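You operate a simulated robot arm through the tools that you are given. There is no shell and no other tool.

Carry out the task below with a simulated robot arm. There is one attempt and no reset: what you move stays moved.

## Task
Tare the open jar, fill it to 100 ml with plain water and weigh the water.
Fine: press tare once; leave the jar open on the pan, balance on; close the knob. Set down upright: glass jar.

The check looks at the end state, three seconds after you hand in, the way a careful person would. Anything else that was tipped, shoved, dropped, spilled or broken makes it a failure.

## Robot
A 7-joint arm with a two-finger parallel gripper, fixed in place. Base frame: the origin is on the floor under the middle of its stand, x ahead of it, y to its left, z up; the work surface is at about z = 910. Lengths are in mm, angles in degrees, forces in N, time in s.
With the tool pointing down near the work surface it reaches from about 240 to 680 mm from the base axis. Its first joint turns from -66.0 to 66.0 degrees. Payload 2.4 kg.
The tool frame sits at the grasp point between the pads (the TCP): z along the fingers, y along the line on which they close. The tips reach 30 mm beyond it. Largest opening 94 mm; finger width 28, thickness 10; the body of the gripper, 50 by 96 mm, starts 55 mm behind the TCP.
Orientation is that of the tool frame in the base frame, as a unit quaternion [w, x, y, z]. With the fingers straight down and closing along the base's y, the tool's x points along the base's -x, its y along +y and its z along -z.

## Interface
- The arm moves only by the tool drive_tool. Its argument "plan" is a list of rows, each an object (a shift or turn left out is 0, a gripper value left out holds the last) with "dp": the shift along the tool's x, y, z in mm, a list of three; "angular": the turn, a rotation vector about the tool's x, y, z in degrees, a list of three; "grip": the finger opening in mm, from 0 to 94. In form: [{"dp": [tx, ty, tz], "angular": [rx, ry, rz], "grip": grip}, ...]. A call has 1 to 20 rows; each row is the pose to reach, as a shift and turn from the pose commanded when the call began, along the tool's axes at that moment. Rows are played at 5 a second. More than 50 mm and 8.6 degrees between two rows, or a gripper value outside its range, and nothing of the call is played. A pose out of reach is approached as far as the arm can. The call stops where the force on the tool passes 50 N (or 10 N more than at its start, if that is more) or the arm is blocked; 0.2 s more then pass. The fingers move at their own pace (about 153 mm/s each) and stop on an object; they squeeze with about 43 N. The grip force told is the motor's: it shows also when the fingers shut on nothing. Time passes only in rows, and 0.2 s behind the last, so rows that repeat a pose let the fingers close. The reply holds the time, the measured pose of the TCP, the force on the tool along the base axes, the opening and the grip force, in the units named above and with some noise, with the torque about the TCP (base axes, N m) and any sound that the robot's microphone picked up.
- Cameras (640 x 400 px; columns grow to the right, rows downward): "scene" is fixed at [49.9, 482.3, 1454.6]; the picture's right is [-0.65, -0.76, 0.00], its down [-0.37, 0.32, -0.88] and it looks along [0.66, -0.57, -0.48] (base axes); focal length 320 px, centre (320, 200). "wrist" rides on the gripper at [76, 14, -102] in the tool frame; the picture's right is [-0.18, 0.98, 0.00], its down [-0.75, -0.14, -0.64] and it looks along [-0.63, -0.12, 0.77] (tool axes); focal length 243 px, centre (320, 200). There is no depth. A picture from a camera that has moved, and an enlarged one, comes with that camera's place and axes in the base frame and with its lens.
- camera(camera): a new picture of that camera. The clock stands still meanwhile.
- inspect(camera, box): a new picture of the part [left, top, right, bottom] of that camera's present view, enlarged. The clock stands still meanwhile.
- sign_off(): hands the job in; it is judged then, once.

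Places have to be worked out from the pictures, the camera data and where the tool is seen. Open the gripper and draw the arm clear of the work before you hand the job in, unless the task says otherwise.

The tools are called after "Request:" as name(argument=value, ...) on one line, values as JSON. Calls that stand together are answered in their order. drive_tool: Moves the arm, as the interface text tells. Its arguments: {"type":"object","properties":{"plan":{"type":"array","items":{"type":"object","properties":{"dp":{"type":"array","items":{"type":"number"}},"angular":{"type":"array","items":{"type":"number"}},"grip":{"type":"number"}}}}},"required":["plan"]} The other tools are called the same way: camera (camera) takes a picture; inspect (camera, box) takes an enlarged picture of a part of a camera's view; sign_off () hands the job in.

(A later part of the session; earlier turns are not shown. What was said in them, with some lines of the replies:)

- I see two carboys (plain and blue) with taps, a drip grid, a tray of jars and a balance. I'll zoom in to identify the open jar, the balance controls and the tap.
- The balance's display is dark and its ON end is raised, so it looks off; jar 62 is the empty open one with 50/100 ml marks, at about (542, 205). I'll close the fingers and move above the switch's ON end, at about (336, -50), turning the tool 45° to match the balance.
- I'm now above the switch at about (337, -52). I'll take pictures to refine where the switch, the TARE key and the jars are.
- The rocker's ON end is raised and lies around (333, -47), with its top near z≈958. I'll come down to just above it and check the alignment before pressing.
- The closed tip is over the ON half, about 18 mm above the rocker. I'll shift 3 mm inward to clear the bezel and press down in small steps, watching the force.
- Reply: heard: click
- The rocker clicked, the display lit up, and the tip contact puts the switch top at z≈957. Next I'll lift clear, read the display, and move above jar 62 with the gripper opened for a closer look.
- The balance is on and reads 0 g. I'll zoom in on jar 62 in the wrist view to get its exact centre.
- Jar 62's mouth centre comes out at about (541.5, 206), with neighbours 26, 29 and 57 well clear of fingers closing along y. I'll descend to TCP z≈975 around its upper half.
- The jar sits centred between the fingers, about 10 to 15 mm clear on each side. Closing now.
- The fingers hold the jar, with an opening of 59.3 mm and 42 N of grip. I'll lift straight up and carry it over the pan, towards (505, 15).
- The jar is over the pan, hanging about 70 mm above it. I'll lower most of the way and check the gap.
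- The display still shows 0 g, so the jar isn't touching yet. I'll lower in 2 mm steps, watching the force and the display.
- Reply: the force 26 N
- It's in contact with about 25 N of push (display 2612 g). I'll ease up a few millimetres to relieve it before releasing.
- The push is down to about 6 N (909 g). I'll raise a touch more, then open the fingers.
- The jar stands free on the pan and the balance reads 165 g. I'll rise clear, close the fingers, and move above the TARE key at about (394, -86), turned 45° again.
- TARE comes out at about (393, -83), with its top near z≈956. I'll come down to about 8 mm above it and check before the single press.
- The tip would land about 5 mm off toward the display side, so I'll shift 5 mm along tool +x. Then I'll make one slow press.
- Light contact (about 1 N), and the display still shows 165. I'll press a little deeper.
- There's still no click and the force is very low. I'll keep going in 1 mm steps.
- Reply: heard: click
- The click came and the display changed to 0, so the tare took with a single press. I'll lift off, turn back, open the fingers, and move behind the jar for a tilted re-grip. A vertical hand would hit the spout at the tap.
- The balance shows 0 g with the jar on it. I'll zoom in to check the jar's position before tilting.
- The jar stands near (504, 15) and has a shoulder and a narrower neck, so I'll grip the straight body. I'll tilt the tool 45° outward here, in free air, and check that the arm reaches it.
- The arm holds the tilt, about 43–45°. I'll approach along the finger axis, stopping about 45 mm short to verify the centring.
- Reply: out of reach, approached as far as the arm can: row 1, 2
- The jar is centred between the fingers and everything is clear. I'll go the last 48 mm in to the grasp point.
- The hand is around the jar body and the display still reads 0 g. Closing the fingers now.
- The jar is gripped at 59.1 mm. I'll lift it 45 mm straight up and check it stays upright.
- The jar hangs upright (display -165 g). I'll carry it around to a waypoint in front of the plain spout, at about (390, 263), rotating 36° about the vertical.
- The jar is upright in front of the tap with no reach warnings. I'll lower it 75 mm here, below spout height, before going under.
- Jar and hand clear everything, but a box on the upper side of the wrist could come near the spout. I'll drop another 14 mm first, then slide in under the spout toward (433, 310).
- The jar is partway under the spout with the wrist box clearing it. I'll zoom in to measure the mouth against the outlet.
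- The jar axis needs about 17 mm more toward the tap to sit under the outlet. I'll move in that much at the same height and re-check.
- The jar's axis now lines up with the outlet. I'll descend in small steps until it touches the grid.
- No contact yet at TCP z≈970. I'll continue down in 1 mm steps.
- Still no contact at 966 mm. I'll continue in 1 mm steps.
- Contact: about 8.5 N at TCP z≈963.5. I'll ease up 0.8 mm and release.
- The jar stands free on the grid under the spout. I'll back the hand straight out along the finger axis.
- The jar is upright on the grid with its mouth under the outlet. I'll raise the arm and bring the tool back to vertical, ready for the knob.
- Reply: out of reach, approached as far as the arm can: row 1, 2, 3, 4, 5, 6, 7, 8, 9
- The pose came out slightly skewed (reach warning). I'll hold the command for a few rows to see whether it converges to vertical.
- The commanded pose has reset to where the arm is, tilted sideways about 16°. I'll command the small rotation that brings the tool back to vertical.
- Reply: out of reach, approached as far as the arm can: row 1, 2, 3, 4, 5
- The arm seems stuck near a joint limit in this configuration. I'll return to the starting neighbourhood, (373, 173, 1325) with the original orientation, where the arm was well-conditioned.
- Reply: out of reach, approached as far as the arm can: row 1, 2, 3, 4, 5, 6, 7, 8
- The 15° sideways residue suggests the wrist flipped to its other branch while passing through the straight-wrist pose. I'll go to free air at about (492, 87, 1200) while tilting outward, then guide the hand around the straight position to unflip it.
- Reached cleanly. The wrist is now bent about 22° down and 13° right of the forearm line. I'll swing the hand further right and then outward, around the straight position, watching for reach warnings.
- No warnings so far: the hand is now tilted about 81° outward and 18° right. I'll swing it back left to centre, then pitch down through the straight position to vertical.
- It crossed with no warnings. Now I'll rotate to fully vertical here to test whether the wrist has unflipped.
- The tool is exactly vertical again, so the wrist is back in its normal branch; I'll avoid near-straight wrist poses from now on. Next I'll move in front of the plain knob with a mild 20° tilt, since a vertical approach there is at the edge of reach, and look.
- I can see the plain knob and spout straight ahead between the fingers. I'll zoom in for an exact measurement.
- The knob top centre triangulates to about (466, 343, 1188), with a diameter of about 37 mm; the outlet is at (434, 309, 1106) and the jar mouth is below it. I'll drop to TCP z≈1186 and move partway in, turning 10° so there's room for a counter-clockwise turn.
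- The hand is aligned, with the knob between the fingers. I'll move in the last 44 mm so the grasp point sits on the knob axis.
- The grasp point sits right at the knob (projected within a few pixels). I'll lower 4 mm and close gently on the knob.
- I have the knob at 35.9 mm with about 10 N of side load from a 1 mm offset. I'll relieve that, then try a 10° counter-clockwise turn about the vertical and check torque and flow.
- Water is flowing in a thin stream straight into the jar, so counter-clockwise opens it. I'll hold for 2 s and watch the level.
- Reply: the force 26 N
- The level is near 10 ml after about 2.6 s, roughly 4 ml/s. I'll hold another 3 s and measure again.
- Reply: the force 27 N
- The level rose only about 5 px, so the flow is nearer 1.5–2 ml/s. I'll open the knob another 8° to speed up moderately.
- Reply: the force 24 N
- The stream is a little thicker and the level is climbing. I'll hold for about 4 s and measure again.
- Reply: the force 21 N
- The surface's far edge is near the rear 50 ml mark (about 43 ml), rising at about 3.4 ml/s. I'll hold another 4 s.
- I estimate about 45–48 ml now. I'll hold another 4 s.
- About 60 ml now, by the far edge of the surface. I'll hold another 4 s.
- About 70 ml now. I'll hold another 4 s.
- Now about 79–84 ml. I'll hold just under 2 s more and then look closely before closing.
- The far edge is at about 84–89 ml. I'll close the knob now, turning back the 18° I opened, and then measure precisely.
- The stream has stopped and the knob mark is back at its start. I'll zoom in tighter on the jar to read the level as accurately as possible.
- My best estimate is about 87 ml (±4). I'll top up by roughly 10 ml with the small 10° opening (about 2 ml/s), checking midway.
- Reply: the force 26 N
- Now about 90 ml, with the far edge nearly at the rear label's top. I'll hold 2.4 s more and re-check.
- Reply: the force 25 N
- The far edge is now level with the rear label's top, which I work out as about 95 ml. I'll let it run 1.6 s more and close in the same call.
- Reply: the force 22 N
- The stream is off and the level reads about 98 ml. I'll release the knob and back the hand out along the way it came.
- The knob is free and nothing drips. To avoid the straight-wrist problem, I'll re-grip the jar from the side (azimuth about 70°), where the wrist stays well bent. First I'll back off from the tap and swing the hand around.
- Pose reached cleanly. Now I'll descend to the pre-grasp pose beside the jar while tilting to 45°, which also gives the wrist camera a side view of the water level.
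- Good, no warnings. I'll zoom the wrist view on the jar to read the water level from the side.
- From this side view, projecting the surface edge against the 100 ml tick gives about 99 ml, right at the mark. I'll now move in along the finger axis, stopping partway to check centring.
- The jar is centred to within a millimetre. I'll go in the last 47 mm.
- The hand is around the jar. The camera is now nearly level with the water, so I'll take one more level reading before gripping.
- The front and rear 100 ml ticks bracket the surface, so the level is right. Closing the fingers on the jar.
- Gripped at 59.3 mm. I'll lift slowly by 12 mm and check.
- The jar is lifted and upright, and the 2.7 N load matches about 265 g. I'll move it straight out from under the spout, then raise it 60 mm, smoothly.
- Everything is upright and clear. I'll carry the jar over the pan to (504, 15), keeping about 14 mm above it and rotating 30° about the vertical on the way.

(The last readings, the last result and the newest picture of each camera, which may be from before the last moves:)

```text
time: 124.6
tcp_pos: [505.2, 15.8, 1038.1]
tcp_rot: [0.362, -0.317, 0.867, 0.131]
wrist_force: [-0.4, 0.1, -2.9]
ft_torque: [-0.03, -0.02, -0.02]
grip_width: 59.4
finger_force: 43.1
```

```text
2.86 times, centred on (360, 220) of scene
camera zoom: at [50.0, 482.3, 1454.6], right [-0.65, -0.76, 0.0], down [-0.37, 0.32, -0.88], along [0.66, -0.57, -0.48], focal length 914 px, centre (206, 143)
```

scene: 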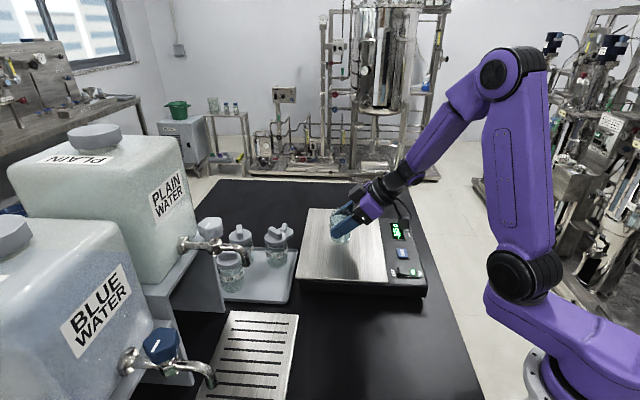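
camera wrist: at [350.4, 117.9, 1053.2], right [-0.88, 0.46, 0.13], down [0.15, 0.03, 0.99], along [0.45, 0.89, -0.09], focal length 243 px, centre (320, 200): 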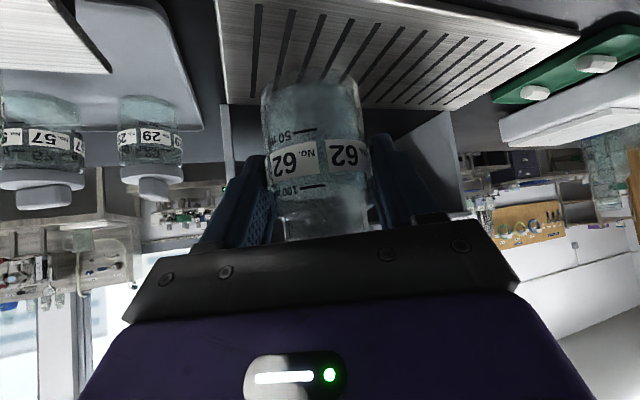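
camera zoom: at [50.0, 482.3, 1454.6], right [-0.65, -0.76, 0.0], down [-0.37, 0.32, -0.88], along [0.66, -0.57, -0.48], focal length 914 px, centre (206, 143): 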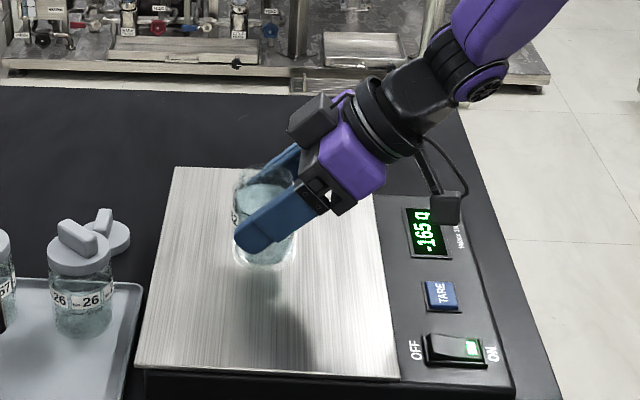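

The jar is upright over the pan. I'll lower it 12 mm, then step down gently to contact.

Request:
drive_tool(plan=[{"dp": [1.5, 0, 1.5]}, {"dp": [4, 0, 4]}, {"dp": [7, 0, 7]}, {"dp": [8.5, 0, 8.5]}, {"dp": [9.2, 0, 9.2]}, {"dp": [9.2, 0, 9.2]}])

Request:
inspect(camera="scene", box=[290, 150, 430, 290])

```text
time: 126.0
tcp_pos: [504.6, 14.1, 1026.4]
tcp_rot: [0.363, -0.317, 0.866, 0.131]
wrist_force: [0.5, -0.4, -2.6]
ft_torque: [-0.02, 0.01, 0.0]
grip_width: 59.6
finger_force: 43.5
```

```text
2.86 times, centred on (360, 220) of scene
camera zoom: at [50.0, 482.3, 1454.6], right [-0.65, -0.76, 0.0], down [-0.37, 0.32, -0.88], along [0.66, -0.57, -0.48], focal length 914 px, centre (206, 143)
```

zoom: 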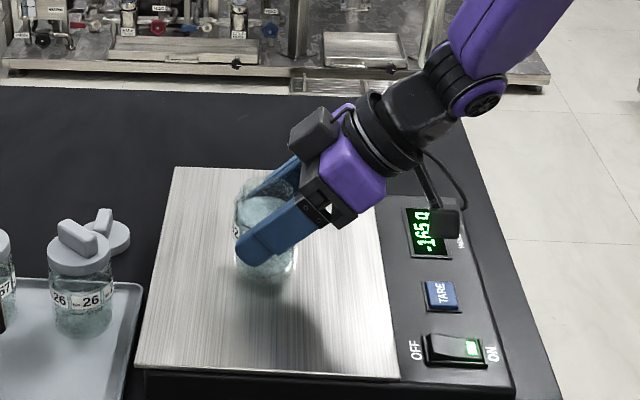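

Still free at 1026 mm. I'll continue in roughly 1 mm steps.

Request:
drive_tool(plan=[{"dp": [0.7, 0, 0.7]}, {"dp": [1.4, 0, 1.4]}, {"dp": [2.1, 0, 2.1]}, {"dp": [2.5, 0, 2.5]}, {"dp": [2.5, 0, 2.5]}])

Request:
inspect(camera="scene", box=[290, 150, 430, 290])

```text
time: 127.2
tcp_pos: [506.0, 14.3, 1022.4]
tcp_rot: [0.363, -0.317, 0.866, 0.131]
wrist_force: [-0.8, -0.3, -2.5]
ft_torque: [-0.02, -0.01, 0.01]
grip_width: 59.4
finger_force: 43.3
```

```text
2.86 times, centred on (360, 220) of scene
camera zoom: at [50.0, 482.3, 1454.6], right [-0.65, -0.76, 0.0], down [-0.37, 0.32, -0.88], along [0.66, -0.57, -0.48], focal length 914 px, centre (206, 143)
```

zoom: 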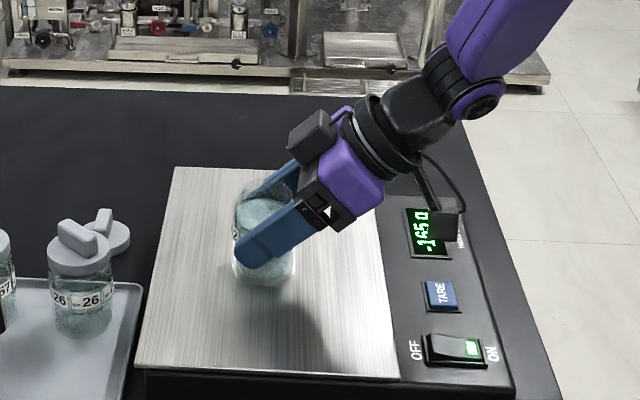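

The display still shows -165 g, so there's no contact yet. I'll take another 2 mm in half-millimetre steps.

Request:
drive_tool(plan=[{"dp": [0.4, 0, 0.4]}, {"dp": [0.8, 0, 0.8]}, {"dp": [1.1, 0, 1.1]}, {"dp": [1.1, 0, 1.1]}])

Request:
inspect(camera="scene", box=[290, 150, 430, 290])

```text
time: 128.2
tcp_pos: [504.9, 15.6, 1020.3]
tcp_rot: [0.362, -0.318, 0.867, 0.131]
wrist_force: [-0.2, 0.5, -0.4]
ft_torque: [-0.07, 0.12, -0.01]
grip_width: 59.4
finger_force: 43.3
```

```text
2.86 times, centred on (360, 220) of scene
camera zoom: at [49.9, 482.3, 1454.6], right [-0.65, -0.76, 0.0], down [-0.37, 0.32, -0.88], along [0.66, -0.57, -0.48], focal length 914 px, centre (206, 143)
```

zoom: 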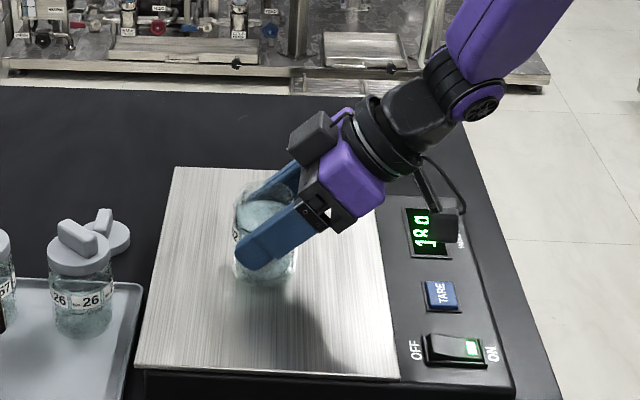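

The jar has just settled onto the pan with under 1 N of extra push. Opening the fingers now.

Request:
drive_tool(plan=[{"grip": 62}, {"grip": 68}, {"grip": 76}, {"grip": 84}, {"grip": 84}])

Request:
inspect(camera="scene", box=[290, 150, 430, 290])

Request:
camera(camera="wrist")

```text
time: 129.4
tcp_pos: [506.1, 14.5, 1021.4]
tcp_rot: [0.363, -0.317, 0.867, 0.131]
wrist_force: [0.6, 0.4, 0.0]
ft_torque: [-0.01, -0.03, 0.01]
grip_width: 84.2
finger_force: 0.0
```

```text
2.86 times, centred on (360, 220) of scene
camera zoom: at [49.9, 482.3, 1454.6], right [-0.65, -0.76, 0.0], down [-0.37, 0.32, -0.88], along [0.66, -0.57, -0.48], focal length 914 px, centre (206, 143)
```

zoom: 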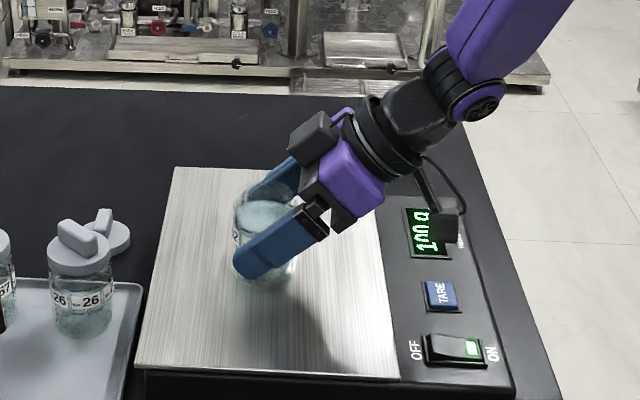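

```text
taken
camera wrist: at [398.6, -54.0, 1038.7], right [-0.54, 0.83, 0.13], down [0.15, -0.06, 0.99], along [0.83, 0.55, -0.09], focal length 243 px, centre (320, 200)
```

wrist: 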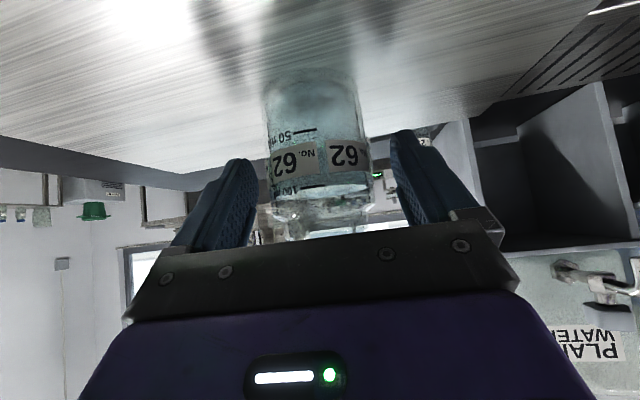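

The display appears to read 100 g with the jar released. I'll back the hand out along the finger axis.

Request:
drive_tool(plan=[{"dp": [0, 0, -8]}, {"dp": [0, 0, -22]}, {"dp": [0, 0, -42]}, {"dp": [0, 0, -65]}, {"dp": [0, 0, -90]}, {"dp": [0, 0, -110]}, {"dp": [0, 0, -110]}])

Request:
inspect(camera="scene", box=[290, 150, 430, 290])

```text
time: 131.0
tcp_pos: [443.5, -34.2, 1097.2]
tcp_rot: [0.362, -0.318, 0.866, 0.132]
wrist_force: [0.0, 0.7, 0.0]
ft_torque: [0.01, 0.01, 0.02]
grip_width: 84.0
finger_force: 0.0
```

```text
2.86 times, centred on (360, 220) of scene
camera zoom: at [49.9, 482.3, 1454.6], right [-0.65, -0.76, 0.0], down [-0.37, 0.32, -0.88], along [0.66, -0.57, -0.48], focal length 914 px, centre (206, 143)
```

zoom: 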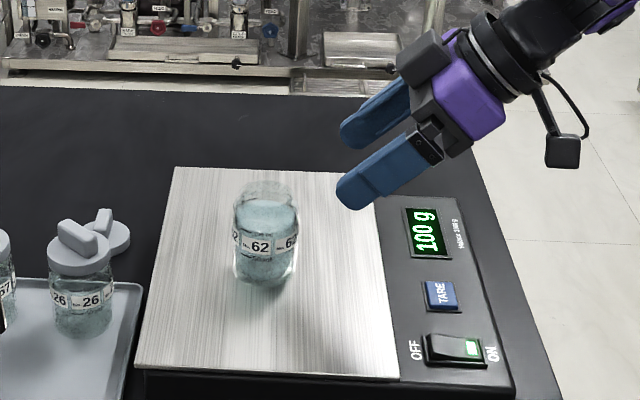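

The balance reads exactly 100 g and the jar stands open and upright. I'll raise the arm and bring it upright, well clear of the work.

Request:
drive_tool(plan=[{"dp": [-10, 0, -14]}, {"dp": [-28, 0, -38], "angular": [0, 5, 0]}, {"dp": [-50, 0, -62], "angular": [0, 11, 0]}, {"dp": [-72, 0, -86], "angular": [0, 17, 0]}, {"dp": [-94, 0, -110], "angular": [0, 23, 0]}, {"dp": [-114, 0, -130], "angular": [0, 29, 0]}, {"dp": [-125, 0, -142], "angular": [0, 35, 0]}, {"dp": [-130, 0, -148], "angular": [0, 40, 0]}, {"dp": [-130, 0, -148], "angular": [0, 45, 0]}, {"dp": [-130, 0, -148], "angular": [0, 45, 0]}])

Request:
camera(camera="scene")

Request:
camera(camera="wrist")

Request:
inspect(camera="scene", box=[165, 200, 315, 370])

Request:
inspect(camera="scene", box=[290, 190, 430, 300])

```text
time: 133.2
tcp_pos: [432.8, -43.6, 1292.6]
tcp_rot: [0.002, -0.343, 0.939, -0.001]
wrist_force: [1.2, 0.0, -0.6]
ft_torque: [-0.01, 0.02, 0.01]
grip_width: 83.9
finger_force: 0.0
```

```text
taken
```

scene: 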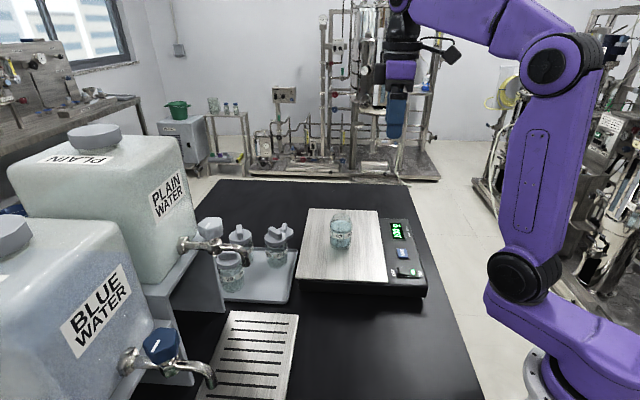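

```text
taken
camera wrist: at [365.9, -80.0, 1394.3], right [-0.49, 0.87, 0.0], down [0.66, 0.38, 0.64], along [0.56, 0.32, -0.76], focal length 243 px, centre (320, 200)
```

wrist: 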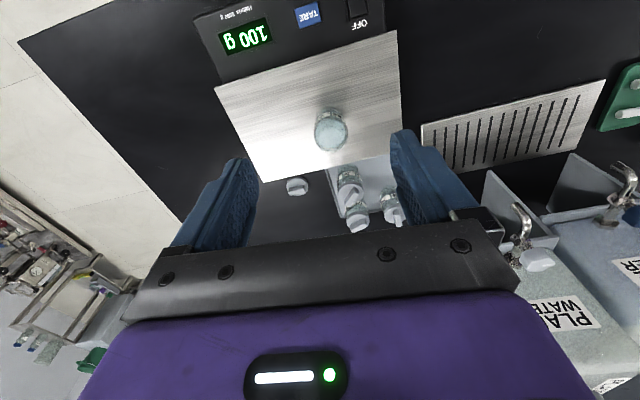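

```text
2.35 times, centred on (240, 285) of scene
camera zoom: at [49.9, 482.3, 1454.6], right [-0.65, -0.76, 0.0], down [-0.37, 0.32, -0.88], along [0.66, -0.57, -0.48], focal length 753 px, centre (508, 0)
```

zoom: 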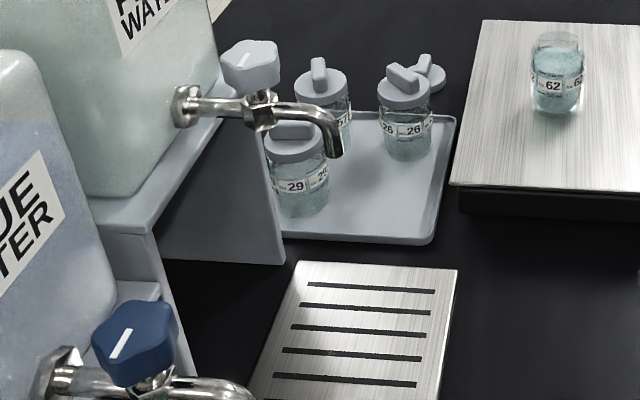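

```text
3.64 times, centred on (360, 245) of scene
camera zoom: at [49.9, 482.3, 1454.6], right [-0.65, -0.76, 0.0], down [-0.37, 0.32, -0.88], along [0.66, -0.57, -0.48], focal length 1164 px, centre (174, 36)
```

zoom: 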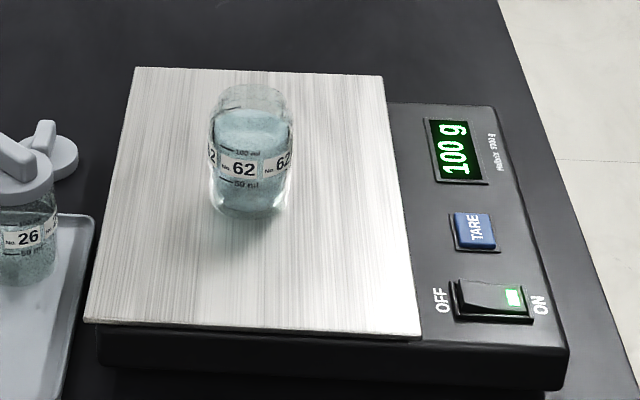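

The balance reads 100 g, the jar stands upright and open, and everything else is in place. I'll take one last look at the plain knob to confirm its mark matches the starting position and nothing drips.

Request:
inspect(camera="scene", box=[170, 205, 260, 265])

Request:
inspect(camera="scene", box=[195, 300, 305, 400])

```text
6.67 times, centred on (215, 235) of scene
camera zoom: at [49.9, 482.3, 1454.6], right [-0.65, -0.76, 0.0], down [-0.37, 0.32, -0.88], along [0.66, -0.57, -0.48], focal length 2134 px, centre (1020, -33)
```

zoom: 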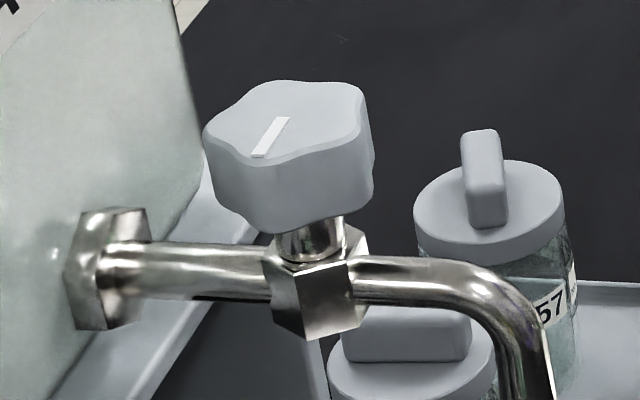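

```text
4.00 times, centred on (250, 350) of scene
camera zoom: at [49.9, 482.3, 1454.6], right [-0.65, -0.76, 0.0], down [-0.37, 0.32, -0.88], along [0.66, -0.57, -0.48], focal length 1280 px, centre (600, -400)
```

zoom: 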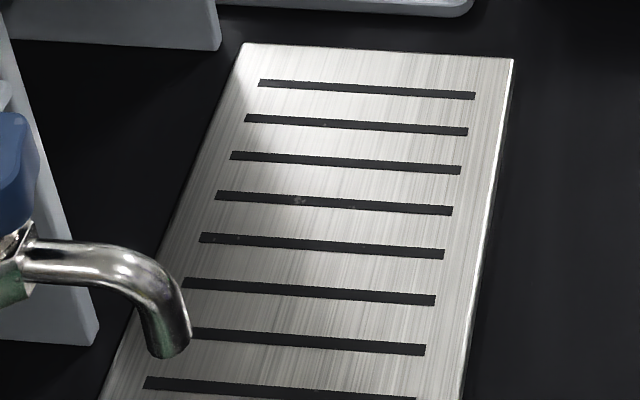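

The knob mark is exactly where it started (closed), the grid is dry, and the gripper is open with the arm clear. Handing the job in.

Request:
sign_off()

```text
The job is handed in.
```

The jar (No. 62) is on the balance pan with its plain water, and the balance reads 100 g. I've handed the job in; no verdict has come back.

- **Balance:** it was off, so I switched it on. I pressed TARE once with the empty jar on the pan: the reading went from 165 g to 0 g.
- **Filling:** I filled the jar under the plain tap. Seen from the side, the water was at the 100 ml mark.
- **Tap:** the knob is closed with its mark back where it started. Nothing is dripping and the drip grid is dry.
- **End state:** the jar stands upright and open, the balance is still on, and nothing else looks moved. The gripper is open and the arm is clear.

Partway through, the wrist joint got stuck in an awkward position with an empty gripper. I freed it in open air, and it touched nothing.
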